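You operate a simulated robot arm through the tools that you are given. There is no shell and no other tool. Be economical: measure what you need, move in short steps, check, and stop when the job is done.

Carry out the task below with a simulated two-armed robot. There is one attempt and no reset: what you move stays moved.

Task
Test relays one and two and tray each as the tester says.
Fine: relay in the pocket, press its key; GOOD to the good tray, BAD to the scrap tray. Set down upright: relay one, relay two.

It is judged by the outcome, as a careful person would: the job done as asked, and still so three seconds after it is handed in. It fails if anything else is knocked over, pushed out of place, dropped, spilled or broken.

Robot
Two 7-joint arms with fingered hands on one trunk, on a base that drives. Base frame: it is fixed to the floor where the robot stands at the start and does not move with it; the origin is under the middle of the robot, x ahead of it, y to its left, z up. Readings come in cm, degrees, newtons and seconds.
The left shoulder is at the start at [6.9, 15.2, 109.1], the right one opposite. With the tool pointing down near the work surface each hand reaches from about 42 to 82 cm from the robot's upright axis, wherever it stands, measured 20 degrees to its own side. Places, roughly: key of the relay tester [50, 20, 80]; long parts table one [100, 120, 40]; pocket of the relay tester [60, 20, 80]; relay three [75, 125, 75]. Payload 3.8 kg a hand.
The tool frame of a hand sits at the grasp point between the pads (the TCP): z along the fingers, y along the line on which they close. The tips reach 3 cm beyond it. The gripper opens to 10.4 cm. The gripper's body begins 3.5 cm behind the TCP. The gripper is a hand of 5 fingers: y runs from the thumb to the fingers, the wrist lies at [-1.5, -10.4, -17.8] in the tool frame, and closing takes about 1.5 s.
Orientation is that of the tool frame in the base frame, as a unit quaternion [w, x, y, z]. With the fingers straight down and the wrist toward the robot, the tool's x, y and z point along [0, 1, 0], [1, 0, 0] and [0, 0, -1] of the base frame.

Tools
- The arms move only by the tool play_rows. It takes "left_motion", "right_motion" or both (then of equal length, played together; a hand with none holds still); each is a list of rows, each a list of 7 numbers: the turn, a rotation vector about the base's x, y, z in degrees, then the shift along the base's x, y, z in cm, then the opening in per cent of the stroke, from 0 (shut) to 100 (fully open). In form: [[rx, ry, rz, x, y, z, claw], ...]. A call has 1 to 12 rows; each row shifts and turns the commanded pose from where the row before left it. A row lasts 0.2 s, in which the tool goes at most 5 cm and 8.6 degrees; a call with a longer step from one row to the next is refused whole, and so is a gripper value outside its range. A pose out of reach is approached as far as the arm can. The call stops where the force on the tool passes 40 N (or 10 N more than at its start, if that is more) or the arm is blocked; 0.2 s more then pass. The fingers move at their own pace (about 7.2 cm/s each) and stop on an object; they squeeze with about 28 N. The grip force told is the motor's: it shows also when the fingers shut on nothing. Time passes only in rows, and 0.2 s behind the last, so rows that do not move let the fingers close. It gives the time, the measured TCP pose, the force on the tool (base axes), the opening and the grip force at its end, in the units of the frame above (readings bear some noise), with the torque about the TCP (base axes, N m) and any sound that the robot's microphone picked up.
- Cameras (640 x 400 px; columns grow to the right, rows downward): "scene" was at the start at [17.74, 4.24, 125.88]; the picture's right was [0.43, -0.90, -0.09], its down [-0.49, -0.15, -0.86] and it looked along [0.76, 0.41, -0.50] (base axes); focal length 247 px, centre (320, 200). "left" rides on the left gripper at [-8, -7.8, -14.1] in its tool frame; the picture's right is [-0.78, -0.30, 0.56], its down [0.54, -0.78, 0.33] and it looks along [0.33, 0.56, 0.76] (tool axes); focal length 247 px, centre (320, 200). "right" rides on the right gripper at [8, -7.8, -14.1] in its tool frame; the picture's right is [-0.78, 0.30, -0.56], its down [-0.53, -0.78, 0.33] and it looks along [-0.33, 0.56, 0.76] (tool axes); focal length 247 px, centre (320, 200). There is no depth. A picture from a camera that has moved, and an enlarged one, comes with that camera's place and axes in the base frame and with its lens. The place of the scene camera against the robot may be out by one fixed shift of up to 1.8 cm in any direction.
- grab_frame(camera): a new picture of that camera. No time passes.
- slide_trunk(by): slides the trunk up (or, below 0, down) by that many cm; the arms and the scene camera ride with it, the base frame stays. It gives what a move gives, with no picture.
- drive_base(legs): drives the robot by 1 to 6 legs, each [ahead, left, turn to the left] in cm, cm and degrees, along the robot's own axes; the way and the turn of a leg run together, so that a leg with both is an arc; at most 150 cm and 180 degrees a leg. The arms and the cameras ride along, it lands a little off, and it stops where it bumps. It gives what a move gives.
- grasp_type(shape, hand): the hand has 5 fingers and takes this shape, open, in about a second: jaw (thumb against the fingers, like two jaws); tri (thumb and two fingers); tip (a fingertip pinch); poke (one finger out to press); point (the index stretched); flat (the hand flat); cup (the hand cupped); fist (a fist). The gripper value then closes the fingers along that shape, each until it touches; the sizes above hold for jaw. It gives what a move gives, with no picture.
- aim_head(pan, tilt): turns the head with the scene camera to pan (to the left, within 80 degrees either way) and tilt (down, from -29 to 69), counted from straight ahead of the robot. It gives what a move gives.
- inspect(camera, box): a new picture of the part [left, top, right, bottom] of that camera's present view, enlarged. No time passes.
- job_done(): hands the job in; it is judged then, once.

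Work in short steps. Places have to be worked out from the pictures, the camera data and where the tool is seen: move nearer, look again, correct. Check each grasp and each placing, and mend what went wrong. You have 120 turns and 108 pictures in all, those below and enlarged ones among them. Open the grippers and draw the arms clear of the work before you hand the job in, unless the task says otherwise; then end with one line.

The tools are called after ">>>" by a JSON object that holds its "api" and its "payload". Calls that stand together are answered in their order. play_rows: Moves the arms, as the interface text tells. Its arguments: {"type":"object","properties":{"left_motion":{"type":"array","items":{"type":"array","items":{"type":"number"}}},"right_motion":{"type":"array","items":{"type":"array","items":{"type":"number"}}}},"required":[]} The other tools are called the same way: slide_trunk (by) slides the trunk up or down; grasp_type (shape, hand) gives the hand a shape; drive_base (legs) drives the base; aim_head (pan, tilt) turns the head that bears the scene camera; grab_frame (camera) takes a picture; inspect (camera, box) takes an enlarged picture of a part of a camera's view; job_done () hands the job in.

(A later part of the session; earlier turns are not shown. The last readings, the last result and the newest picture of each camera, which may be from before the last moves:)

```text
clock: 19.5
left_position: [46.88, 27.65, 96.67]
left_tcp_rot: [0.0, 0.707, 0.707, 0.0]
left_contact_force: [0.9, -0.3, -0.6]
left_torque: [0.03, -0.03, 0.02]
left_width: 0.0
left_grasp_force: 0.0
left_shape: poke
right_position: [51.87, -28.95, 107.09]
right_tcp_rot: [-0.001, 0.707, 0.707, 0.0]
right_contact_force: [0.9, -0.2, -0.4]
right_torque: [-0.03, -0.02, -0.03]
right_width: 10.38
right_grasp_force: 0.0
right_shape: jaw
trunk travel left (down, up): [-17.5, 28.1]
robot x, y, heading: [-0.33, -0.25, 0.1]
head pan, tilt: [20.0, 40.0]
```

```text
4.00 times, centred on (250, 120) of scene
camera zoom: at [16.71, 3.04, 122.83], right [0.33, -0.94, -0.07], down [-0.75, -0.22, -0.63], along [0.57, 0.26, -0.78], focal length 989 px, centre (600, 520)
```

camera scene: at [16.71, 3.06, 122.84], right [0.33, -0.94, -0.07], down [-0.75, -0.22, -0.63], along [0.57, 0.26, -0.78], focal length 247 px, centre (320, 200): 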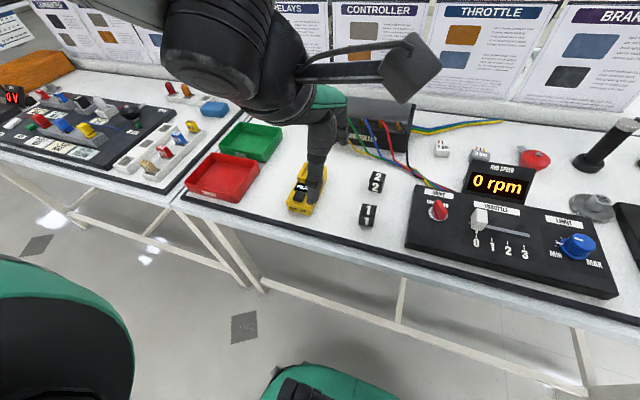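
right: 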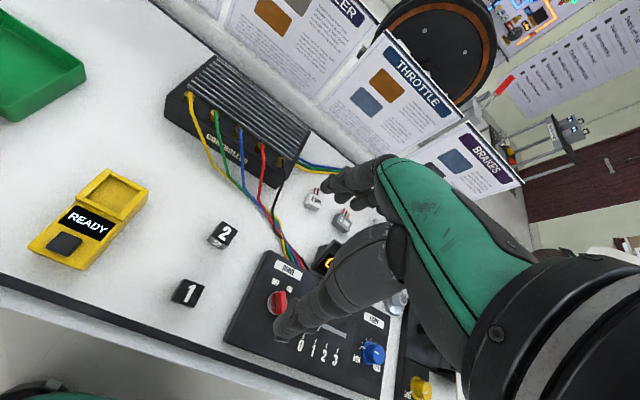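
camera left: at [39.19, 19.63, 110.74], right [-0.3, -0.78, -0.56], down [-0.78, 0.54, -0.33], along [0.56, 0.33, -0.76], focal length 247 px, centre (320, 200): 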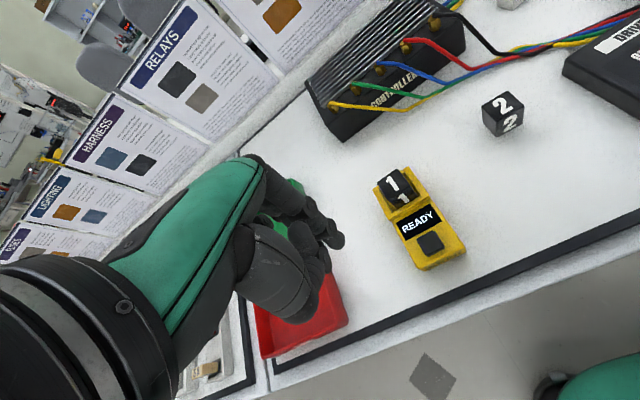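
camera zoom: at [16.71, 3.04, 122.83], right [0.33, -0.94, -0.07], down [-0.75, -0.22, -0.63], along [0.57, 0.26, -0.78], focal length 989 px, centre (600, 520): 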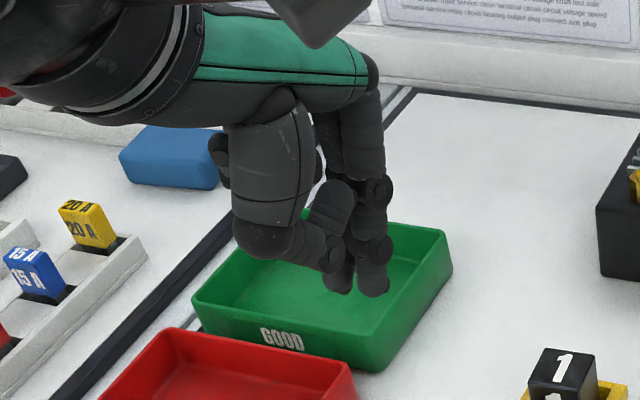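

Fingertip estimated at about TCP + (−0.3, −1, −2.4). Move over the key at [47.3, 21.9], tip ≈4 cm above.

>>> {"api": "play_rows", "payload": {"left_motion": [[0, 0, 0, 0.8, -2.6, 0, 0], [0, 0, 0, 0, -2.6, -2, 0], [0, 0, 0, 0, 0, -4, 0], [0, 0, 0, 0, 0, -4, 0], [0, 0, 0, 0, 0, 0, 0]]}}

>>> {"api": "inspect", "payload": {"camera": "left", "box": [240, 140, 480, 340]}}

>>> {"api": "inspect", "payload": {"camera": "scene", "box": [250, 130, 350, 230]}}

```text
clock: 20.7
left_position: [47.79, 22.5, 86.48]
left_tcp_rot: [0.0, 0.707, 0.707, 0.0]
left_contact_force: [0.3, -0.3, -0.8]
left_torque: [-0.02, 0.02, 0.0]
left_width: 0.0
left_grasp_force: 0.0
left_shape: poke
right_position: [51.7, -29.0, 106.94]
right_tcp_rot: [0.0, 0.707, 0.707, 0.0]
right_contact_force: [-0.4, 0.0, 0.2]
right_torque: [0.01, 0.02, -0.03]
right_width: 10.37
right_grasp_force: 0.1
right_shape: jaw
trunk travel left (down, up): [-17.5, 28.1]
robot x, y, heading: [-0.4, -0.08, -0.1]
head pan, tilt: [20.0, 40.0]
```

```text
2.00 times, centred on (360, 240) of left
camera zoom: at [39.98, 14.51, 100.64], right [-0.3, -0.78, -0.56], down [-0.78, 0.54, -0.33], along [0.56, 0.33, -0.76], focal length 494 px, centre (240, 120)
```

zoom: 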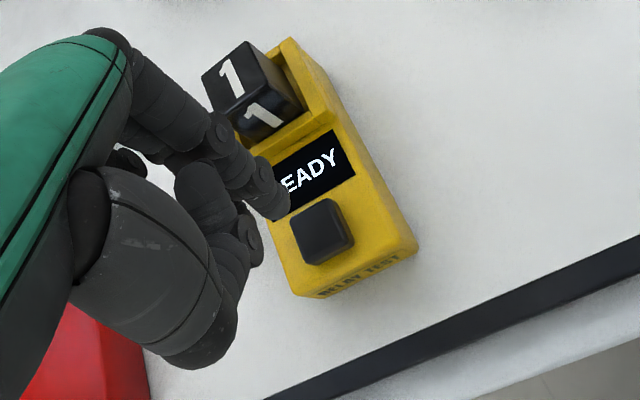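

```text
4.00 times, centred on (300, 180) of scene
camera zoom: at [16.66, 3.02, 122.84], right [0.33, -0.94, -0.07], down [-0.75, -0.22, -0.63], along [0.57, 0.26, -0.78], focal length 989 px, centre (400, 280)
```

zoom: 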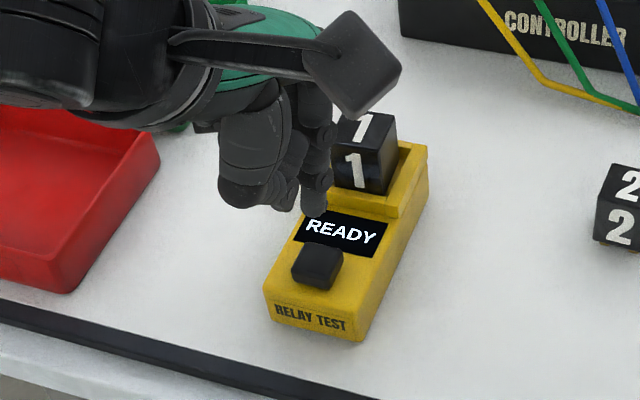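

Projecting straight down lands the index on the key in both views. Descend and press in small steps.

>>> {"api": "play_rows", "payload": {"left_motion": [[0, 0, 0, 0, 0, -1.5, 0], [0, 0, 0, 0, 0, -1.5, 0], [0, 0, 0, 0, 0, -0.4, 0], [0, 0, 0, 0, 0, -0.3, 0], [0, 0, 0, 0, 0, 0, 0]]}}

>>> {"api": "inspect", "payload": {"camera": "scene", "box": [250, 130, 350, 230]}}

```text
clock: 21.9
left_position: [47.8, 22.5, 82.96]
left_tcp_rot: [0.0, 0.707, 0.707, 0.001]
left_contact_force: [0.1, 0.5, 1.4]
left_torque: [0.0, 0.01, 0.01]
left_width: 0.0
left_grasp_force: 0.0
left_shape: poke
right_position: [51.83, -29.05, 107.02]
right_tcp_rot: [0.001, 0.707, 0.708, 0.0]
right_contact_force: [-0.3, 0.5, 0.1]
right_torque: [-0.04, 0.02, 0.02]
right_width: 10.38
right_grasp_force: 0.1
right_shape: jaw
trunk travel left (down, up): [-17.5, 28.1]
robot x, y, heading: [0.11, 0.04, 0.4]
head pan, tilt: [20.0, 40.0]
```

```text
4.00 times, centred on (300, 180) of scene
camera zoom: at [16.7, 3.03, 122.83], right [0.33, -0.94, -0.07], down [-0.75, -0.22, -0.63], along [0.57, 0.26, -0.78], focal length 989 px, centre (400, 280)
```

zoom: 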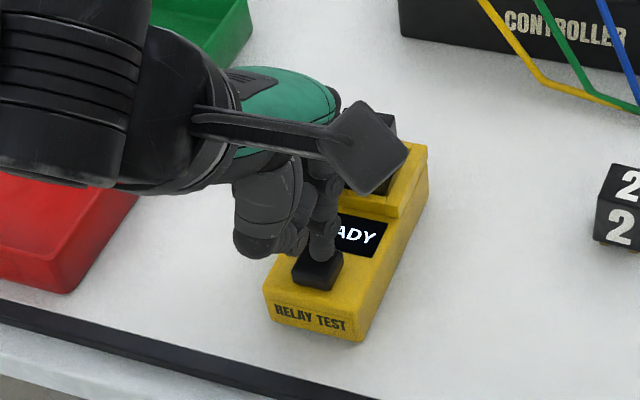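

Tip touches the key's rear half. Shift −0.3 in x and press on.

>>> {"api": "play_rows", "payload": {"left_motion": [[0, 0, 0, -0.3, 0, 0.2, 0], [0, 0, 0, 0, 0, -0.4, 0], [0, 0, 0, 0, 0, -0.3, 0], [0, 0, 0, 0, 0, -0.2, 0], [0, 0, 0, 0, 0, 0, 0]]}}

>>> {"api": "inspect", "payload": {"camera": "scene", "box": [250, 130, 350, 230]}}

```text
clock: 23.1
left_position: [47.44, 22.47, 82.31]
left_tcp_rot: [0.002, 0.707, 0.707, 0.001]
left_contact_force: [3.5, 0.9, 13.2]
left_torque: [0.03, -0.11, -0.02]
left_width: 0.0
left_grasp_force: 0.0
left_shape: poke
right_position: [51.77, -29.12, 107.02]
right_tcp_rot: [-0.001, 0.707, 0.707, 0.0]
right_contact_force: [-0.2, -0.5, -0.3]
right_torque: [0.02, 0.02, -0.02]
right_width: 10.37
right_grasp_force: 0.0
right_shape: jaw
trunk travel left (down, up): [-17.5, 28.1]
robot x, y, heading: [-0.02, -0.13, 0.0]
head pan, tilt: [20.0, 40.0]
heard: click
```

```text
4.00 times, centred on (300, 180) of scene
camera zoom: at [16.64, 2.99, 122.86], right [0.33, -0.94, -0.07], down [-0.75, -0.22, -0.63], along [0.57, 0.26, -0.78], focal length 989 px, centre (400, 280)
```

zoom: 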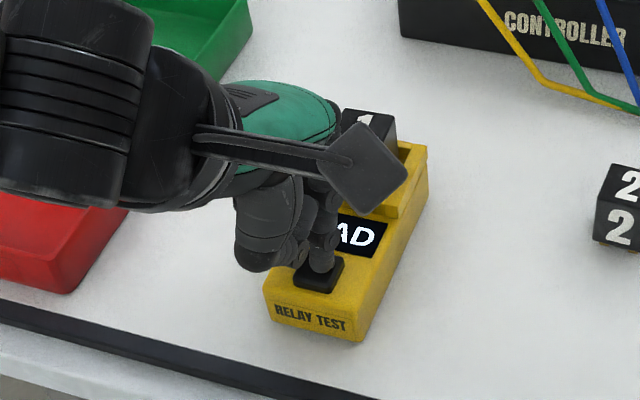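

Heard a click; the display reads "…AD". Lift off and read it.

>>> {"api": "play_rows", "payload": {"left_motion": [[0, 0, 0, 0, 0, 1, 0], [0, 0, 0, 0, 0, 4, 0], [0, 0, 0, 0, 0, 4, 0], [0, 0, 0, 0, 4, 4, 0], [0, 0, 0, 0, 2, 0, 0]]}}

>>> {"api": "inspect", "payload": {"camera": "left", "box": [280, 110, 520, 310]}}

>>> {"api": "inspect", "payload": {"camera": "scene", "box": [170, 110, 410, 260]}}

```text
refused: row 4 steps farther than a row can; nothing moved
```

```text
2.00 times, centred on (400, 210) of left
camera zoom: at [39.63, 14.47, 96.38], right [-0.29, -0.78, -0.56], down [-0.78, 0.54, -0.34], along [0.56, 0.33, -0.76], focal length 494 px, centre (160, 180)
```

zoom: 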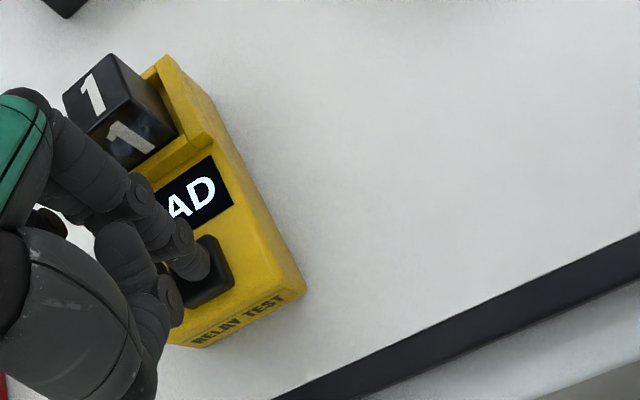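

```text
2.67 times, centred on (290, 185) of scene
camera zoom: at [16.64, 2.99, 122.86], right [0.33, -0.94, -0.07], down [-0.75, -0.22, -0.63], along [0.57, 0.26, -0.78], focal length 659 px, centre (400, 240)
```

zoom: 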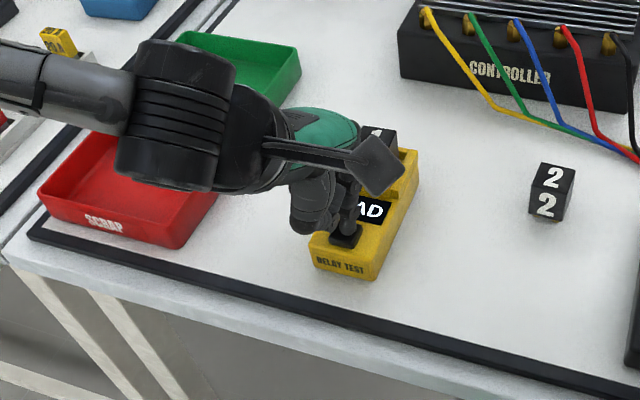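

Step was too long; lift in smaller steps, then read the display.

>>> {"api": "play_rows", "payload": {"left_motion": [[0, 0, 0, 0, 0, 1, 0], [0, 0, 0, 0, 0, 4, 0], [0, 0, 0, 0, 0, 4, 0], [0, 0, 0, 0, 3, 3, 0], [0, 0, 0, 0, 3, 1, 0], [0, 0, 0, 0, 0, 0, 0]]}}

>>> {"api": "inspect", "payload": {"camera": "left", "box": [280, 110, 520, 310]}}

```text
clock: 24.5
left_position: [47.65, 28.72, 95.16]
left_tcp_rot: [0.0, 0.707, 0.707, 0.0]
left_contact_force: [0.1, 0.6, 0.1]
left_torque: [0.01, 0.0, 0.02]
left_width: 0.0
left_grasp_force: 0.1
left_shape: poke
right_position: [51.84, -28.99, 106.94]
right_tcp_rot: [-0.001, 0.707, 0.707, 0.0]
right_contact_force: [0.9, 0.2, 0.9]
right_torque: [0.01, 0.01, 0.01]
right_width: 10.37
right_grasp_force: 0.1
right_shape: jaw
trunk travel left (down, up): [-17.5, 28.1]
robot x, y, heading: [-0.0, -0.19, 0.1]
head pan, tilt: [20.0, 40.0]
```

```text
2.00 times, centred on (400, 210) of left
camera zoom: at [39.82, 20.65, 109.23], right [-0.3, -0.78, -0.56], down [-0.78, 0.54, -0.33], along [0.56, 0.33, -0.76], focal length 494 px, centre (160, 180)
```

zoom: 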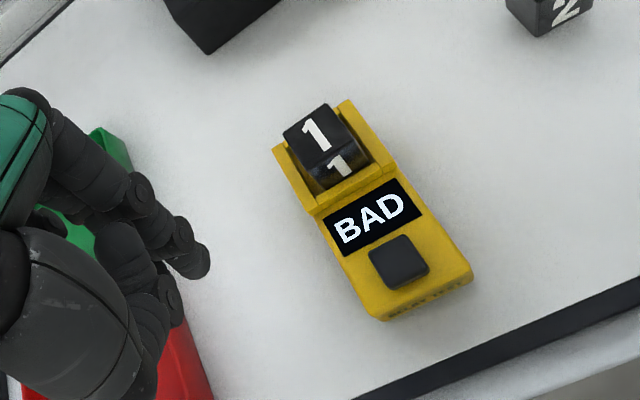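

Relay one is BAD → scrap tray. Back to jaw shape and position above the relay.

>>> {"api": "grasp_type", "payload": {"shape": "jaw", "hand": "left"}}

>>> {"api": "play_rows", "payload": {"left_motion": [[0, 0, 0, 2.6, -2.4, 0, 75], [0, 0, 0, 2.6, -2.4, 0, 75], [0, 0, 0, 2.6, -2.2, 0, 75], [0, 0, 0, 0, 0, -3, 75], [0, 0, 0, 0, 0, -3, 75], [0, 0, 0, 0, 0, -1.5, 75], [0, 0, 0, 0, 0, 0, 75]]}}

>>> {"api": "inspect", "payload": {"camera": "left", "box": [240, 140, 440, 340]}}

>>> {"api": "inspect", "payload": {"camera": "scene", "box": [250, 110, 370, 210]}}

```text
clock: 25.4
left_position: [47.65, 28.74, 95.15]
left_tcp_rot: [0.0, 0.707, 0.707, 0.0]
left_contact_force: [0.2, 0.3, 0.4]
left_torque: [0.02, -0.03, 0.0]
left_width: 10.4
left_grasp_force: 0.1
left_shape: jaw
right_position: [51.85, -29.06, 107.02]
right_tcp_rot: [0.0, 0.707, 0.707, 0.0]
right_contact_force: [0.0, -0.6, -0.7]
right_torque: [-0.03, -0.02, 0.0]
right_width: 10.36
right_grasp_force: 0.0
right_shape: jaw
trunk travel left (down, up): [-17.5, 28.1]
robot x, y, heading: [0.16, -0.08, 0.1]
head pan, tilt: [20.0, 40.0]
```

```text
clock: 27.0
left_position: [55.2, 21.53, 87.64]
left_tcp_rot: [0.0, 0.707, 0.707, -0.001]
left_contact_force: [-0.1, -0.4, 0.0]
left_torque: [-0.02, -0.04, 0.01]
left_width: 7.82
left_grasp_force: 0.1
left_shape: jaw
right_position: [51.8, -29.06, 107.04]
right_tcp_rot: [0.0, 0.707, 0.707, 0.0]
right_contact_force: [0.2, 0.1, -1.0]
right_torque: [-0.03, -0.02, -0.01]
right_width: 10.37
right_grasp_force: 0.0
right_shape: jaw
trunk travel left (down, up): [-17.5, 28.1]
robot x, y, heading: [-0.19, 0.29, 0.1]
head pan, tilt: [20.0, 40.0]
```

```text
2.00 times, centred on (340, 240) of left
camera zoom: at [47.42, 13.59, 101.74], right [-0.3, -0.78, -0.56], down [-0.78, 0.54, -0.33], along [0.56, 0.33, -0.76], focal length 494 px, centre (280, 120)
```

zoom: 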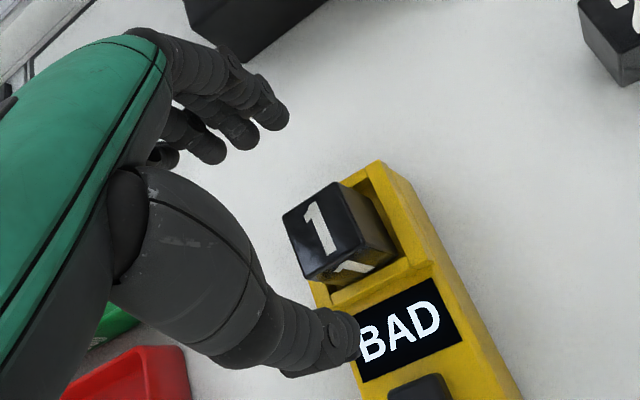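

```text
4.00 times, centred on (310, 160) of scene
camera zoom: at [16.7, 3.04, 122.84], right [0.33, -0.94, -0.07], down [-0.75, -0.22, -0.63], along [0.57, 0.26, -0.78], focal length 989 px, centre (360, 360)
```

zoom: 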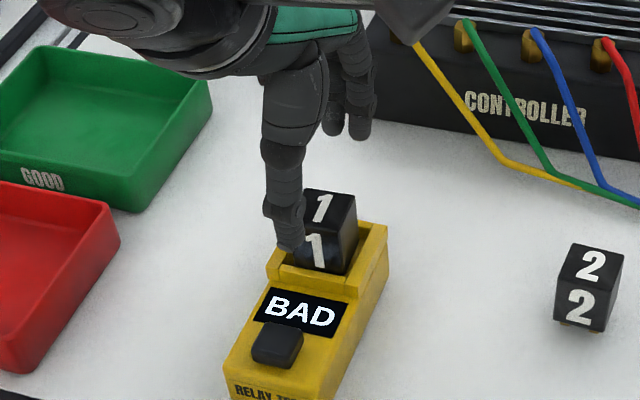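

Relay centre ≈ [55.35, 22.0]. Descend to TCP z≈83.6 with small correction, then close.

>>> {"api": "play_rows", "payload": {"left_motion": [[0, 0, 0, 0, 0.2, -1.5, 75], [0, 0, 0, 0, 0, -1.5, 75], [0, 0, 0, 0, 0, -1.0, 75], [0, 0, 0, 0, 0, 0, 30], [0, 0, 0, 0, 0, 0, 0], [0, 0, 0, 0, 0, 0, 0], [0, 0, 0, 0, 0, 0, 0], [0, 0, 0, 0, 0, 0, 0], [0, 0, 0, 0, 0, 0, 0]]}}

>>> {"api": "inspect", "payload": {"camera": "left", "box": [240, 140, 440, 340]}}

```text
clock: 29.0
left_position: [55.25, 21.74, 83.62]
left_tcp_rot: [0.0, 0.708, 0.706, 0.0]
left_contact_force: [0.1, -0.2, -0.4]
left_torque: [0.0, 0.0, 0.0]
left_width: 2.7
left_grasp_force: 27.9
left_shape: jaw
right_position: [51.93, -29.06, 107.03]
right_tcp_rot: [0.0, 0.706, 0.708, 0.0]
right_contact_force: [0.3, 0.6, -0.2]
right_torque: [0.02, -0.01, 0.01]
right_width: 10.37
right_grasp_force: 0.1
right_shape: jaw
trunk travel left (down, up): [-17.5, 28.1]
robot x, y, heading: [0.23, -0.01, 0.1]
head pan, tilt: [20.0, 40.0]
```

```text
2.00 times, centred on (340, 240) of left
camera zoom: at [47.49, 13.78, 97.77], right [-0.3, -0.78, -0.56], down [-0.78, 0.54, -0.33], along [0.56, 0.33, -0.76], focal length 494 px, centre (280, 120)
```

zoom: 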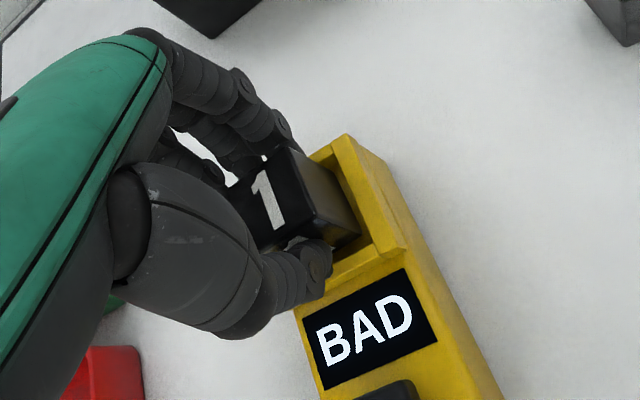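

Good grip. Lift and carry toward the scrap tray.

>>> {"api": "play_rows", "payload": {"left_motion": [[0, 0, 0, 0, 0, 1.5, 0], [0, 0, 0, 0, 0, 3, 0], [0, 0, 0, 0, 0, 4, 0], [0, 0, 0, -1, 2, 3, 0], [0, 0, 0, -1, 4, 0, 0], [0, 0, 0, -1, 4, 0, 0], [0, 0, 0, -1, 4, 0, 0], [0, 0, 0, -1, 4, 0, 0], [0, 0, 0, 0, 4, 0, 0], [0, 0, 0, 0, 0, 0, 0]]}}

>>> {"api": "grab_frame", "payload": {"camera": "left"}}

>>> {"api": "aim_head", "payload": {"pan": 35, "tilt": 40}}

>>> {"api": "grab_frame", "payload": {"camera": "scene"}}

```text
clock: 31.2
left_position: [50.26, 43.83, 94.97]
left_tcp_rot: [0.0, 0.708, 0.706, -0.001]
left_contact_force: [0.2, -0.6, -1.0]
left_torque: [-0.01, -0.03, 0.01]
left_width: 2.73
left_grasp_force: 27.7
left_shape: jaw
right_position: [51.83, -29.04, 107.07]
right_tcp_rot: [-0.001, 0.707, 0.707, 0.0]
right_contact_force: [-0.8, 0.1, 0.2]
right_torque: [0.01, -0.01, 0.01]
right_width: 10.35
right_grasp_force: 0.1
right_shape: jaw
trunk travel left (down, up): [-17.5, 28.1]
robot x, y, heading: [0.4, 0.36, -0.2]
head pan, tilt: [20.0, 40.0]
```

```text
60 pictures are left
camera left: at [42.46, 35.85, 109.08], right [-0.3, -0.78, -0.56], down [-0.78, 0.54, -0.33], along [0.56, 0.33, -0.76], focal length 247 px, centre (320, 200)
```

left: 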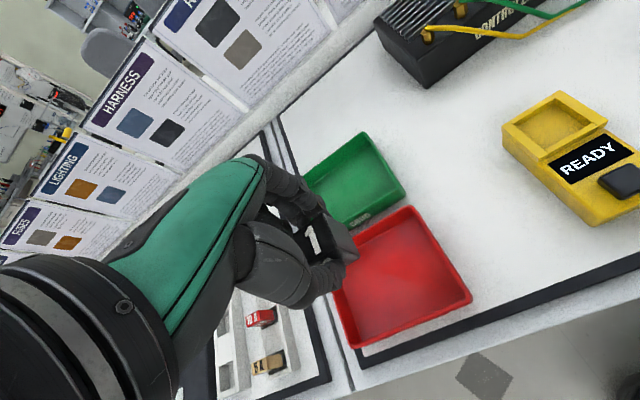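

```text
clock: 32.0
left_position: [50.26, 43.76, 94.85]
left_tcp_rot: [-0.001, 0.707, 0.707, 0.0]
left_contact_force: [-0.6, -0.2, 0.2]
left_torque: [0.02, 0.0, 0.01]
left_width: 2.72
left_grasp_force: 28.3
left_shape: jaw
right_position: [51.79, -29.07, 106.98]
right_tcp_rot: [0.0, 0.707, 0.707, -0.001]
right_contact_force: [-0.2, -0.3, -0.5]
right_torque: [-0.01, 0.02, 0.0]
right_width: 10.38
right_grasp_force: 0.0
right_shape: jaw
trunk travel left (down, up): [-17.5, 28.1]
robot x, y, heading: [-0.22, -0.01, 0.3]
head pan, tilt: [35.0, 40.0]
```

```text
59 pictures are left
camera scene: at [15.72, 5.02, 123.04], right [0.56, -0.82, -0.12], down [-0.67, -0.37, -0.64], along [0.48, 0.44, -0.76], focal length 247 px, centre (320, 200)
```

scene: 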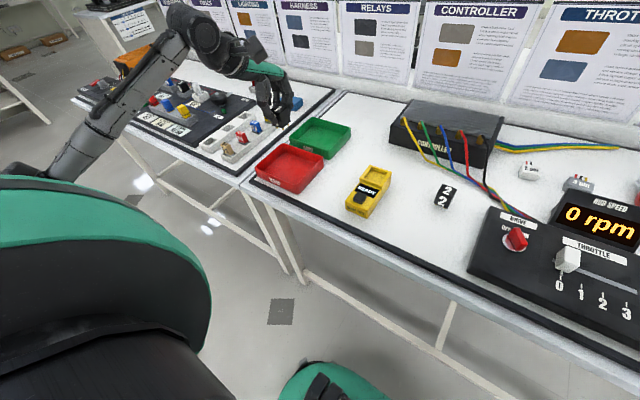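

Scrap tray spans about x 44–56, y 37.5–51.8; hand is nearly centred. Lower to just above its floor.

>>> {"api": "play_rows", "payload": {"left_motion": [[0, 0, 0, 0, 0.4, -4, 0], [0, 0, 0, 0, 0, -4, 0], [0, 0, 0, 0, 0, -3, 0], [0, 0, 0, 0, 0, -1.5, 0], [0, 0, 0, 0, 0, -0.5, 0], [0, 0, 0, 0, 0, -0.4, 0], [0, 0, 0, 0, 0, 0, 0]]}}

>>> {"api": "inspect", "payload": {"camera": "left", "box": [240, 140, 480, 340]}}

>>> {"api": "inspect", "payload": {"camera": "scene", "box": [230, 90, 350, 210]}}

```text
clock: 33.6
left_position: [50.16, 44.16, 81.6]
left_tcp_rot: [-0.001, 0.707, 0.708, 0.0]
left_contact_force: [-0.3, -0.5, -0.1]
left_torque: [-0.01, 0.02, -0.02]
left_width: 2.7
left_grasp_force: 27.9
left_shape: jaw
right_position: [51.91, -28.96, 107.04]
right_tcp_rot: [0.0, 0.707, 0.707, 0.0]
right_contact_force: [0.0, 0.5, -0.2]
right_torque: [-0.01, 0.0, -0.01]
right_width: 10.37
right_grasp_force: 0.0
right_shape: jaw
trunk travel left (down, up): [-17.5, 28.1]
robot x, y, heading: [0.33, -0.12, 0.0]
head pan, tilt: [35.0, 40.0]
```

```text
2.00 times, centred on (360, 240) of left
camera zoom: at [42.5, 36.18, 95.71], right [-0.3, -0.78, -0.56], down [-0.78, 0.54, -0.33], along [0.56, 0.33, -0.76], focal length 494 px, centre (240, 120)
```

zoom: 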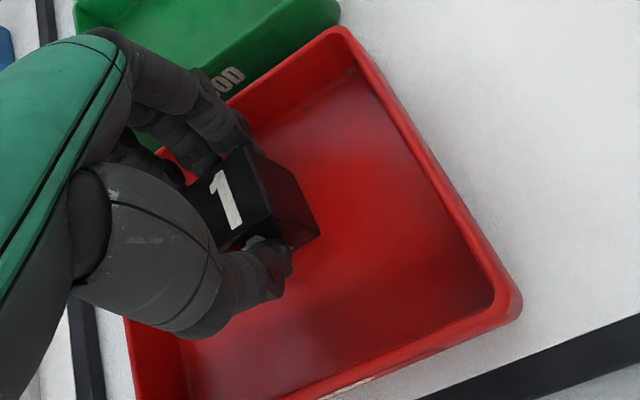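

```text
3.33 times, centred on (290, 150) of scene
camera zoom: at [15.71, 5.01, 123.04], right [0.56, -0.82, -0.12], down [-0.67, -0.37, -0.64], along [0.48, 0.44, -0.76], focal length 824 px, centre (420, 367)
```

zoom: 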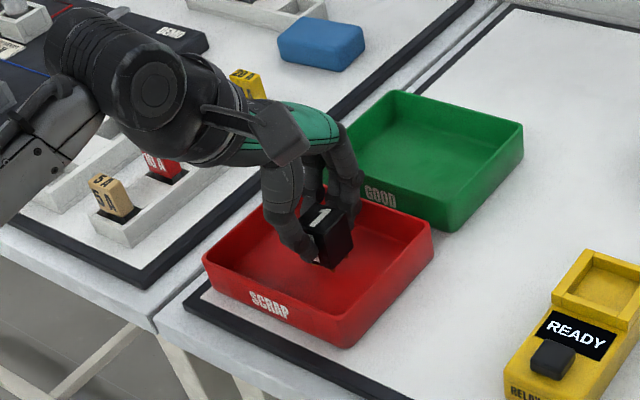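

Inside the tray with room. Lower until it touches.

>>> {"api": "play_rows", "payload": {"left_motion": [[0, 0, 0, -0.5, 0, -0.3, 0], [0, 0, 0, 0, 0, -0.3, 0], [0, 0, 0, 0, 0, -0.2, 0], [0, 0, 0, 0, 0, 0, 0]]}}

```text
clock: 34.6
left_position: [49.68, 44.17, 80.89]
left_tcp_rot: [0.001, 0.707, 0.707, 0.0]
left_contact_force: [1.0, 0.4, -0.6]
left_torque: [0.01, -0.01, 0.0]
left_width: 2.68
left_grasp_force: 28.0
left_shape: jaw
right_position: [51.9, -29.12, 107.08]
right_tcp_rot: [0.0, 0.707, 0.707, -0.001]
right_contact_force: [-0.3, 0.1, 0.5]
right_torque: [0.03, -0.03, -0.03]
right_width: 10.37
right_grasp_force: 0.2
right_shape: jaw
trunk travel left (down, up): [-17.5, 28.1]
robot x, y, heading: [-0.13, 0.36, 0.1]
head pan, tilt: [35.0, 40.0]
```

Still no contact at z 80.9; continue in 0.15–0.2 cm steps.

>>> {"api": "play_rows", "payload": {"left_motion": [[0, 0, 0, 0, 0, -0.2, 0], [0, 0, 0, 0, 0, -0.2, 0], [0, 0, 0, 0, 0, 0, 0]]}}

```text
clock: 35.4
left_position: [49.82, 44.19, 80.65]
left_tcp_rot: [0.0, 0.708, 0.707, 0.001]
left_contact_force: [-0.6, 0.8, 3.6]
left_torque: [0.03, -0.09, 0.0]
left_width: 2.73
left_grasp_force: 28.1
left_shape: jaw
right_position: [51.76, -28.97, 106.93]
right_tcp_rot: [0.0, 0.708, 0.707, 0.0]
right_contact_force: [0.2, -0.4, 0.7]
right_torque: [0.0, 0.02, -0.01]
right_width: 10.37
right_grasp_force: 0.2
right_shape: jaw
trunk travel left (down, up): [-17.5, 28.1]
robot x, y, heading: [0.52, 0.18, -0.1]
head pan, tilt: [35.0, 40.0]
```

Light floor contact (3.6 N). Release gently, then rise.

>>> {"api": "play_rows", "payload": {"left_motion": [[0, 0, 0, 0, 0, 0, 32], [0, 0, 0, 0, 0, 0, 38], [0, 0, 0, 0, 0, 0, 45], [0, 0, 0, 0, 0, 0, 50], [0, 0, 0, 0, 0, 2, 52], [0, 0, 0, 0, 0, 4, 55], [0, 0, 0, 0, 0, 4, 55], [0, 0, 0, 0, -3, 3, 60], [0, 0, 0, 0, -4, 1, 80]]}}

>>> {"api": "inspect", "payload": {"camera": "scene", "box": [230, 90, 350, 210]}}

```text
clock: 37.4
left_position: [49.72, 37.01, 94.61]
left_tcp_rot: [-0.001, 0.707, 0.707, -0.001]
left_contact_force: [-0.2, -0.1, -0.2]
left_torque: [0.04, 0.03, -0.03]
left_width: 8.27
left_grasp_force: 0.0
left_shape: jaw
right_position: [51.94, -29.09, 107.0]
right_tcp_rot: [-0.001, 0.707, 0.707, -0.001]
right_contact_force: [-0.4, -0.8, 0.0]
right_torque: [0.02, 0.01, 0.0]
right_width: 10.36
right_grasp_force: 0.0
right_shape: jaw
trunk travel left (down, up): [-17.5, 28.1]
robot x, y, heading: [-0.08, 0.05, 0.1]
head pan, tilt: [35.0, 40.0]
```

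```text
3.33 times, centred on (290, 150) of scene
camera zoom: at [15.73, 4.94, 123.04], right [0.56, -0.82, -0.12], down [-0.67, -0.37, -0.64], along [0.48, 0.44, -0.76], focal length 824 px, centre (420, 367)
```

zoom: 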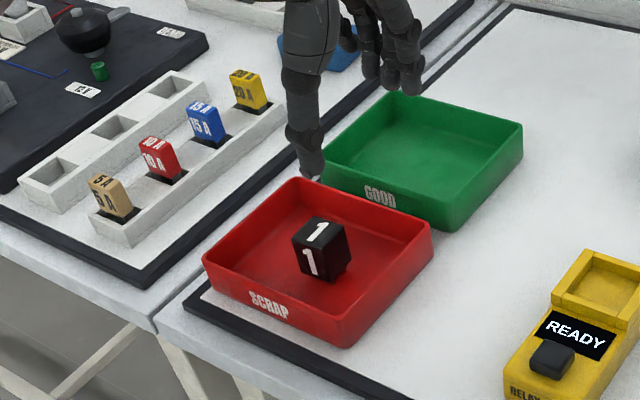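

Relay one stands upright in scrap. Go to above relay two ([58.4, 6.25]).

>>> {"api": "play_rows", "payload": {"left_motion": [[0, 0, 0, 1.1, -3.8, 0, 100], [0, 0, 0, 1.1, -3.8, 0, 100], [0, 0, 0, 1.1, -3.8, 0, 100], [0, 0, 0, 1.1, -3.8, 0, 100], [0, 0, 0, 1.1, -3.8, 0, 100], [0, 0, 0, 1.1, -3.8, 0, 100], [0, 0, 0, 1.1, -3.9, 0, 100], [0, 0, 0, 1.0, -4.0, 0, 100], [0, 0, 0, 0, 0, -3, 100], [0, 0, 0, 0, 0, -3, 100], [0, 0, 0, 0, 0, 0, 100]]}}

>>> {"api": "inspect", "payload": {"camera": "left", "box": [240, 140, 480, 340]}}

```text
clock: 39.8
left_position: [58.4, 6.6, 88.47]
left_tcp_rot: [0.0, 0.707, 0.707, 0.0]
left_contact_force: [0.8, 0.5, -0.5]
left_torque: [-0.01, 0.03, -0.03]
left_width: 10.38
left_grasp_force: 0.0
left_shape: jaw
right_position: [51.92, -29.02, 107.08]
right_tcp_rot: [0.001, 0.707, 0.707, 0.0]
right_contact_force: [0.0, 0.1, -0.1]
right_torque: [0.0, 0.01, -0.01]
right_width: 10.36
right_grasp_force: 0.0
right_shape: jaw
trunk travel left (down, up): [-17.5, 28.1]
robot x, y, heading: [0.21, 0.16, 0.2]
head pan, tilt: [35.0, 40.0]
```

```text
2.00 times, centred on (360, 240) of left
camera zoom: at [50.5, -1.46, 102.58], right [-0.3, -0.78, -0.56], down [-0.78, 0.54, -0.33], along [0.56, 0.33, -0.76], focal length 494 px, centre (240, 120)
```

zoom: 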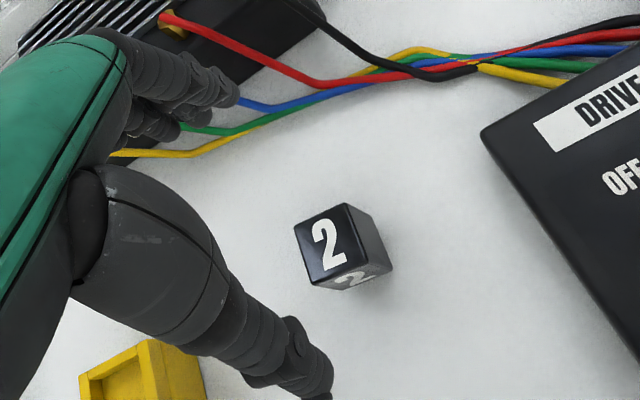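

Relay two centre ≈ [58.3, 6.6], directly under the TCP. Descend and close.

>>> {"api": "play_rows", "payload": {"left_motion": [[0, 0, 0, 0, 0.1, -3, 100], [0, 0, 0, 0, 0, -3, 100], [0, 0, 0, 0, 0, -1.5, 100], [0, 0, 0, 0, 0, -0.75, 100], [0, 0, 0, 0, 0, 0, 50], [0, 0, 0, 0, 0, 0, 0], [0, 0, 0, 0, 0, 0, 0], [0, 0, 0, 0, 0, 0, 0], [0, 0, 0, 0, 0, 0, 0], [0, 0, 0, 0, 0, 0, 0], [0, 0, 0, 0, 0, 0, 0]]}}

>>> {"api": "inspect", "payload": {"camera": "left", "box": [240, 140, 480, 340]}}

```text
clock: 42.2
left_position: [58.36, 6.62, 80.21]
left_tcp_rot: [0.0, 0.708, 0.706, 0.001]
left_contact_force: [0.5, -0.2, 0.0]
left_torque: [0.03, 0.01, 0.0]
left_width: 2.73
left_grasp_force: 28.1
left_shape: jaw
right_position: [51.88, -29.11, 107.07]
right_tcp_rot: [0.0, 0.707, 0.707, 0.0]
right_contact_force: [0.3, 0.1, -0.1]
right_torque: [-0.03, -0.03, 0.01]
right_width: 10.36
right_grasp_force: 0.1
right_shape: jaw
trunk travel left (down, up): [-17.5, 28.1]
robot x, y, heading: [-0.3, -0.18, -0.0]
head pan, tilt: [35.0, 40.0]
```

```text
2.00 times, centred on (360, 240) of left
camera zoom: at [50.53, -1.35, 94.3], right [-0.3, -0.78, -0.56], down [-0.78, 0.54, -0.33], along [0.56, 0.33, -0.76], focal length 494 px, centre (240, 120)
```

zoom: 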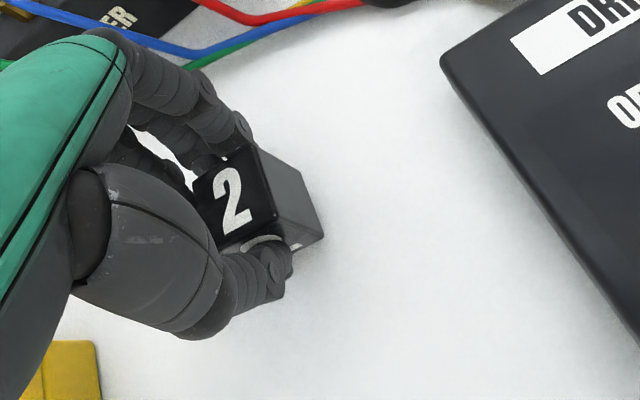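

Gripped. Lift, carry over the pocket and down to just above the rim.

>>> {"api": "play_rows", "payload": {"left_motion": [[0, 0, 0, 0, 0, 2, 0], [0, 0, 0, 0, 0, 4, 0], [0, 0, 0, 0, 0, 4, 0], [0, 0, 0, -1, 3.8, 0, 0], [0, 0, 0, -1, 3.8, 0, 0], [0, 0, 0, -1, 3.8, 0, 0], [0, 0, 0, -0.38, 3.8, 0, 0], [0, 0, 0, 0, 0, -3, 0], [0, 0, 0, 0, 0, -1.8, 0], [0, 0, 0, 0, 0, 0, 0]]}}

>>> {"api": "aim_head", "payload": {"pan": 20, "tilt": 40}}

>>> {"api": "inspect", "payload": {"camera": "scene", "box": [270, 140, 350, 190]}}

>>> {"api": "inspect", "payload": {"camera": "left", "box": [280, 180, 400, 300]}}

```text
clock: 44.4
left_position: [55.15, 21.85, 85.47]
left_tcp_rot: [0.0, 0.707, 0.707, 0.0]
left_contact_force: [-0.3, -1.1, -0.6]
left_torque: [0.02, -0.01, -0.02]
left_width: 2.71
left_grasp_force: 27.5
left_shape: jaw
right_position: [51.91, -29.06, 107.02]
right_tcp_rot: [0.0, 0.707, 0.707, 0.0]
right_contact_force: [-0.2, 0.2, 0.1]
right_torque: [0.01, -0.02, -0.02]
right_width: 10.37
right_grasp_force: 0.0
right_shape: jaw
trunk travel left (down, up): [-17.5, 28.1]
robot x, y, heading: [0.24, -0.06, 0.1]
head pan, tilt: [35.0, 40.0]
```

```text
clock: 45.2
left_position: [55.31, 21.68, 85.57]
left_tcp_rot: [0.0, 0.707, 0.707, 0.0]
left_contact_force: [-0.2, -0.3, -1.4]
left_torque: [0.01, -0.01, -0.02]
left_width: 2.73
left_grasp_force: 27.8
left_shape: jaw
right_position: [51.85, -29.08, 107.04]
right_tcp_rot: [0.0, 0.707, 0.707, 0.001]
right_contact_force: [0.3, 0.5, 0.1]
right_torque: [-0.01, -0.01, 0.0]
right_width: 10.35
right_grasp_force: 0.0
right_shape: jaw
trunk travel left (down, up): [-17.5, 28.1]
robot x, y, heading: [0.27, -0.4, 0.2]
head pan, tilt: [20.0, 40.0]
```

```text
8.00 times, centred on (310, 165) of scene
camera zoom: at [16.72, 3.04, 122.83], right [0.34, -0.94, -0.07], down [-0.75, -0.22, -0.62], along [0.57, 0.26, -0.78], focal length 1978 px, centre (400, 480)
```

zoom: 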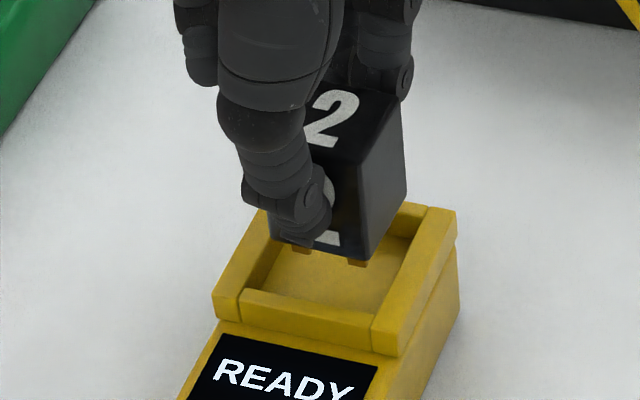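

```text
3.33 times, centred on (340, 240) of left
camera zoom: at [47.44, 13.75, 99.64], right [-0.3, -0.78, -0.56], down [-0.78, 0.54, -0.33], along [0.56, 0.33, -0.76], focal length 823 px, centre (253, 67)
```

zoom: 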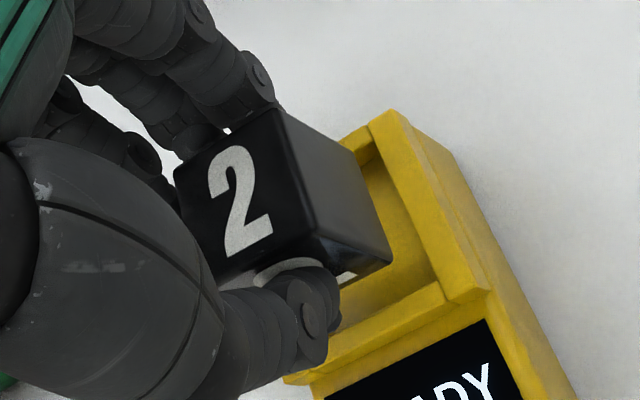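

Position matches the earlier successful entry; small nudge and lower gently.

>>> {"api": "play_rows", "payload": {"left_motion": [[0, 0, 0, -0.1, 0.15, -0.4, 0], [0, 0, 0, 0, 0, -0.4, 0], [0, 0, 0, 0, 0, -0.4, 0], [0, 0, 0, 0, 0, -0.3, 0], [0, 0, 0, 0, 0, 0, 0]]}}

>>> {"api": "inspect", "payload": {"camera": "scene", "box": [270, 140, 350, 190]}}

```text
clock: 46.4
left_position: [54.96, 21.97, 83.95]
left_tcp_rot: [0.0, 0.707, 0.707, 0.0]
left_contact_force: [-0.3, -0.7, 0.0]
left_torque: [-0.02, 0.0, 0.01]
left_width: 2.75
left_grasp_force: 28.3
left_shape: jaw
right_position: [51.86, -28.95, 107.02]
right_tcp_rot: [0.0, 0.707, 0.707, 0.0]
right_contact_force: [0.8, 0.1, 0.3]
right_torque: [0.01, 0.03, -0.01]
right_width: 10.38
right_grasp_force: 0.1
right_shape: jaw
trunk travel left (down, up): [-17.5, 28.1]
robot x, y, heading: [-0.78, 0.28, 0.1]
head pan, tilt: [20.0, 40.0]
```

```text
8.00 times, centred on (310, 165) of scene
camera zoom: at [16.72, 3.03, 122.83], right [0.33, -0.94, -0.07], down [-0.75, -0.22, -0.62], along [0.57, 0.26, -0.78], focal length 1978 px, centre (400, 480)
```

zoom: 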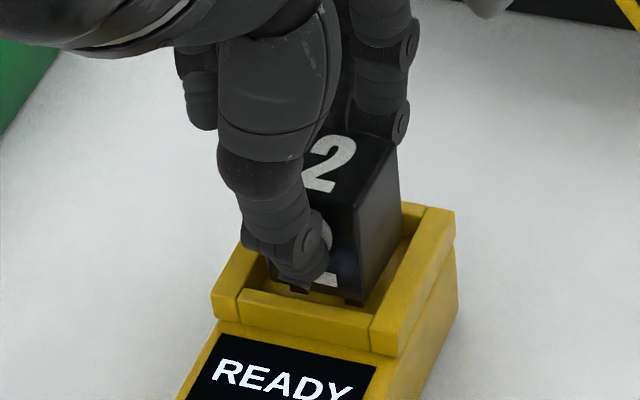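

Entering cleanly without force. Continue to the floor.

>>> {"api": "play_rows", "payload": {"left_motion": [[0, 0, 0, 0, 0, -0.2, 0], [0, 0, 0, 0, 0, -0.2, 0], [0, 0, 0, 0, 0, 0, 0]]}}

```text
clock: 47.2
left_position: [54.95, 21.84, 83.61]
left_tcp_rot: [0.0, 0.707, 0.708, -0.001]
left_contact_force: [-0.4, 0.2, -0.8]
left_torque: [-0.01, 0.01, 0.02]
left_width: 2.74
left_grasp_force: 28.2
left_shape: jaw
right_position: [51.86, -29.05, 107.04]
right_tcp_rot: [0.0, 0.707, 0.707, 0.0]
right_contact_force: [-1.2, 0.8, 0.1]
right_torque: [0.03, 0.01, 0.01]
right_width: 10.38
right_grasp_force: 0.0
right_shape: jaw
trunk travel left (down, up): [-17.5, 28.1]
robot x, y, heading: [0.19, -0.01, 0.0]
head pan, tilt: [20.0, 40.0]
```

No contact yet; a little lower.

>>> {"api": "play_rows", "payload": {"left_motion": [[0, 0, 0, 0, 0, -0.2, 0], [0, 0, 0, 0, 0, -0.15, 0], [0, 0, 0, 0, 0, 0, 0]]}}

>>> {"api": "inspect", "payload": {"camera": "scene", "box": [270, 140, 350, 190]}}

```text
clock: 48.0
left_position: [55.11, 21.9, 83.52]
left_tcp_rot: [0.002, 0.707, 0.707, 0.001]
left_contact_force: [-0.2, 1.4, 10.3]
left_torque: [0.01, -0.11, 0.05]
left_width: 2.76
left_grasp_force: 28.3
left_shape: jaw
right_position: [51.74, -29.02, 107.12]
right_tcp_rot: [0.0, 0.707, 0.707, -0.001]
right_contact_force: [0.1, -0.2, -0.7]
right_torque: [0.02, 0.0, 0.0]
right_width: 10.34
right_grasp_force: 0.2
right_shape: jaw
trunk travel left (down, up): [-17.5, 28.1]
robot x, y, heading: [0.35, 0.02, -0.2]
head pan, tilt: [20.0, 40.0]
```

```text
8.00 times, centred on (310, 165) of scene
camera zoom: at [16.58, 3.01, 122.87], right [0.33, -0.94, -0.07], down [-0.75, -0.22, -0.63], along [0.57, 0.26, -0.78], focal length 1978 px, centre (400, 480)
```

zoom: 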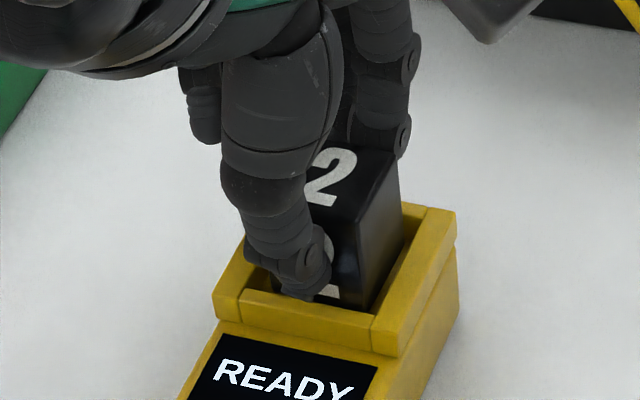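

Seated on the pocket floor. Release, lift and take the poke shape.

>>> {"api": "play_rows", "payload": {"left_motion": [[0, 0, 0, 0, 0, 0.1, 33], [0, 0, 0, 0, 0, 0, 35], [0, 0, 0, 0, 0, 0, 36], [0, 0, 0, 0, 0, 0.6, 38], [0, 0, 0, 0, 0, 0.6, 45], [0, 0, 0, 0, 0, 1, 50], [0, 0, 0, 0, 0, 3, 55], [0, 0, 0, 0, 0, 4, 60], [0, 0, 0, -2, 0, 3.9, 60], [0, 0, 0, -3, 3, 0, 60], [0, 0, 0, -2.5, 3, 0, 60]]}}

>>> {"api": "grasp_type", "payload": {"shape": "poke", "hand": "left"}}

>>> {"api": "inspect", "payload": {"camera": "left", "box": [280, 110, 520, 310]}}

```text
clock: 50.4
left_position: [47.43, 27.83, 96.31]
left_tcp_rot: [0.001, 0.708, 0.706, -0.001]
left_contact_force: [0.1, -0.2, -0.6]
left_torque: [-0.01, 0.05, 0.0]
left_width: 6.2
left_grasp_force: 0.2
left_shape: jaw
right_position: [51.85, -28.89, 107.07]
right_tcp_rot: [0.0, 0.707, 0.707, 0.0]
right_contact_force: [0.1, -0.4, 1.0]
right_torque: [0.01, -0.04, 0.0]
right_width: 10.39
right_grasp_force: 0.1
right_shape: jaw
trunk travel left (down, up): [-17.5, 28.1]
robot x, y, heading: [-0.11, 0.28, -0.1]
head pan, tilt: [20.0, 40.0]
```

```text
clock: 51.3
left_position: [47.69, 27.78, 96.42]
left_tcp_rot: [0.0, 0.707, 0.707, 0.0]
left_contact_force: [1.0, -0.2, -0.8]
left_torque: [0.0, -0.01, 0.01]
left_width: 0.01
left_grasp_force: 0.1
left_shape: poke
right_position: [51.88, -29.14, 107.02]
right_tcp_rot: [0.0, 0.708, 0.707, 0.0]
right_contact_force: [-0.2, 0.4, -0.7]
right_torque: [-0.03, 0.01, 0.0]
right_width: 10.37
right_grasp_force: 0.0
right_shape: jaw
trunk travel left (down, up): [-17.5, 28.1]
robot x, y, heading: [0.11, 0.15, -0.1]
head pan, tilt: [20.0, 40.0]
```

```text
2.00 times, centred on (400, 210) of left
camera zoom: at [39.81, 19.76, 110.42], right [-0.3, -0.78, -0.56], down [-0.78, 0.54, -0.33], along [0.56, 0.33, -0.76], focal length 494 px, centre (160, 180)
```

zoom: 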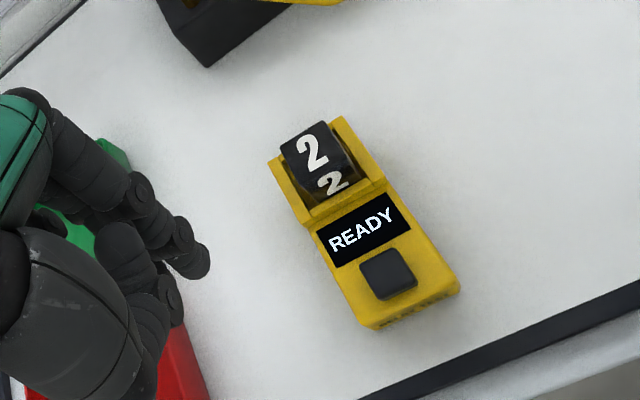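

Relay two seated. Repeat the press at the same spot.

>>> {"api": "play_rows", "payload": {"left_motion": [[0, 0, 0, 0, -2.7, 0, 0], [0, 0, 0, 0, -2.65, -2, 0], [0, 0, 0, 0, 0, -4, 0], [0, 0, 0, 0, 0, -4, 0], [0, 0, 0, 0, 0, -2, 0], [0, 0, 0, 0, 0, -1, 0], [0, 0, 0, 0, 0, -0.5, 0], [0, 0, 0, 0, 0, -0.4, 0], [0, 0, 0, 0, 0, -0.4, 0], [0, 0, 0, 0, 0, 0, 0]]}}

>>> {"api": "inspect", "payload": {"camera": "left", "box": [280, 110, 520, 310]}}

```text
clock: 53.5
left_position: [47.57, 22.49, 82.27]
left_tcp_rot: [0.002, 0.706, 0.708, 0.003]
left_contact_force: [3.3, 1.0, 12.7]
left_torque: [0.0, -0.12, 0.03]
left_width: 0.03
left_grasp_force: 0.1
left_shape: poke
right_position: [51.86, -28.93, 107.14]
right_tcp_rot: [0.001, 0.707, 0.707, 0.0]
right_contact_force: [0.3, 0.6, 1.2]
right_torque: [0.01, 0.0, 0.03]
right_width: 10.37
right_grasp_force: 0.0
right_shape: jaw
trunk travel left (down, up): [-17.5, 28.1]
robot x, y, heading: [-0.18, 0.17, 0.1]
head pan, tilt: [20.0, 40.0]
heard: click
```

```text
2.00 times, centred on (400, 210) of left
camera zoom: at [39.71, 14.49, 96.39], right [-0.29, -0.78, -0.56], down [-0.78, 0.54, -0.34], along [0.56, 0.33, -0.76], focal length 494 px, centre (160, 180)
```

zoom: 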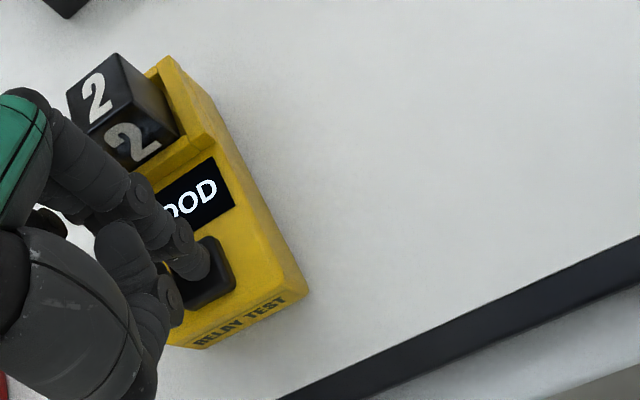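

Click, and display shows GOOD. Lift off and confirm, then jaw shape.

>>> {"api": "play_rows", "payload": {"left_motion": [[0, 0, 0, 0, 0, 1, 0], [0, 0, 0, 0, 0, 4, 0], [0, 0, 0, 0, 0, 4, 0], [0, 0, 0, 0, 3, 3, 0], [0, 0, 0, 0, 3, 1, 0]]}}

>>> {"api": "grasp_type", "payload": {"shape": "jaw", "hand": "left"}}

>>> {"api": "inspect", "payload": {"camera": "left", "box": [280, 110, 520, 310]}}

```text
clock: 54.7
left_position: [47.44, 28.7, 95.09]
left_tcp_rot: [0.0, 0.708, 0.707, 0.0]
left_contact_force: [-0.1, 0.9, 0.5]
left_torque: [0.0, -0.01, 0.01]
left_width: 0.0
left_grasp_force: 0.0
left_shape: poke
right_position: [51.95, -28.95, 107.14]
right_tcp_rot: [0.0, 0.707, 0.707, 0.0]
right_contact_force: [-0.3, -1.0, -0.1]
right_torque: [-0.02, -0.04, -0.01]
right_width: 10.37
right_grasp_force: 0.1
right_shape: jaw
trunk travel left (down, up): [-17.5, 28.1]
robot x, y, heading: [0.03, -0.11, 0.0]
head pan, tilt: [20.0, 40.0]
```

```text
clock: 55.6
left_position: [47.49, 28.59, 95.03]
left_tcp_rot: [0.0, 0.707, 0.707, 0.0]
left_contact_force: [0.1, 0.4, 0.0]
left_torque: [0.02, -0.01, 0.0]
left_width: 10.39
left_grasp_force: 0.0
left_shape: jaw
right_position: [51.94, -28.96, 107.1]
right_tcp_rot: [0.0, 0.707, 0.707, 0.0]
right_contact_force: [0.5, -0.1, -0.1]
right_torque: [-0.02, -0.03, 0.0]
right_width: 10.37
right_grasp_force: 0.1
right_shape: jaw
trunk travel left (down, up): [-17.5, 28.1]
robot x, y, heading: [-0.22, -0.29, 0.3]
head pan, tilt: [20.0, 40.0]
```

```text
2.00 times, centred on (400, 210) of left
camera zoom: at [39.71, 20.6, 109.22], right [-0.3, -0.78, -0.56], down [-0.78, 0.54, -0.33], along [0.56, 0.33, -0.76], focal length 494 px, centre (160, 180)
```

zoom: 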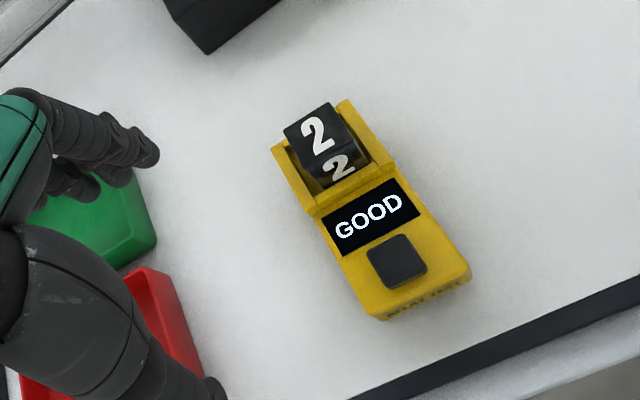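

Relay two GOOD → green tray. Same regrasp as before, looking once before closing.

>>> {"api": "play_rows", "payload": {"left_motion": [[0, 0, 0, 2.6, -2.3, 0, 75], [0, 0, 0, 2.6, -2.3, 0, 75], [0, 0, 0, 2.55, -2.2, 0, 75], [0, 0, 0, 0, 0, -4, 75], [0, 0, 0, 0, 0, -3.5, 75], [0, 0, 0, 0, 0, -2, 75], [0, 0, 0, 0, 0, -2, 75], [0, 0, 0, 0, 0, 0, 75]]}}

>>> {"api": "inspect", "payload": {"camera": "left", "box": [240, 140, 440, 340]}}

```text
clock: 57.4
left_position: [55.28, 21.64, 83.67]
left_tcp_rot: [0.0, 0.707, 0.707, -0.001]
left_contact_force: [1.2, 0.4, -0.8]
left_torque: [0.01, -0.01, -0.02]
left_width: 7.83
left_grasp_force: 0.1
left_shape: jaw
right_position: [51.9, -29.15, 106.97]
right_tcp_rot: [0.0, 0.707, 0.707, 0.001]
right_contact_force: [0.3, 0.3, -0.1]
right_torque: [-0.02, 0.03, 0.04]
right_width: 10.36
right_grasp_force: 0.0
right_shape: jaw
trunk travel left (down, up): [-17.5, 28.1]
robot x, y, heading: [0.1, 0.22, -0.2]
head pan, tilt: [20.0, 40.0]
```

```text
2.00 times, centred on (340, 240) of left
camera zoom: at [47.48, 13.71, 97.68], right [-0.3, -0.78, -0.56], down [-0.78, 0.54, -0.33], along [0.56, 0.33, -0.76], focal length 494 px, centre (280, 120)
```

zoom: 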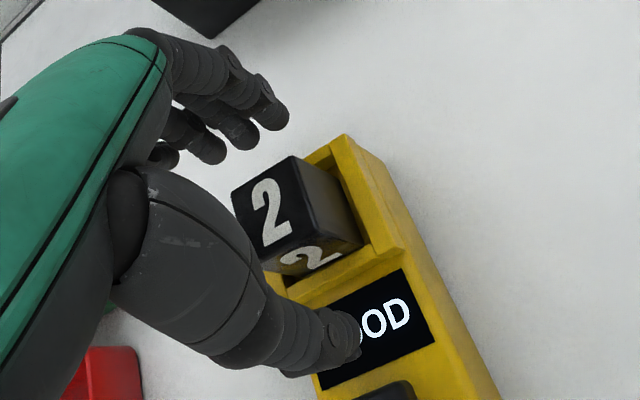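

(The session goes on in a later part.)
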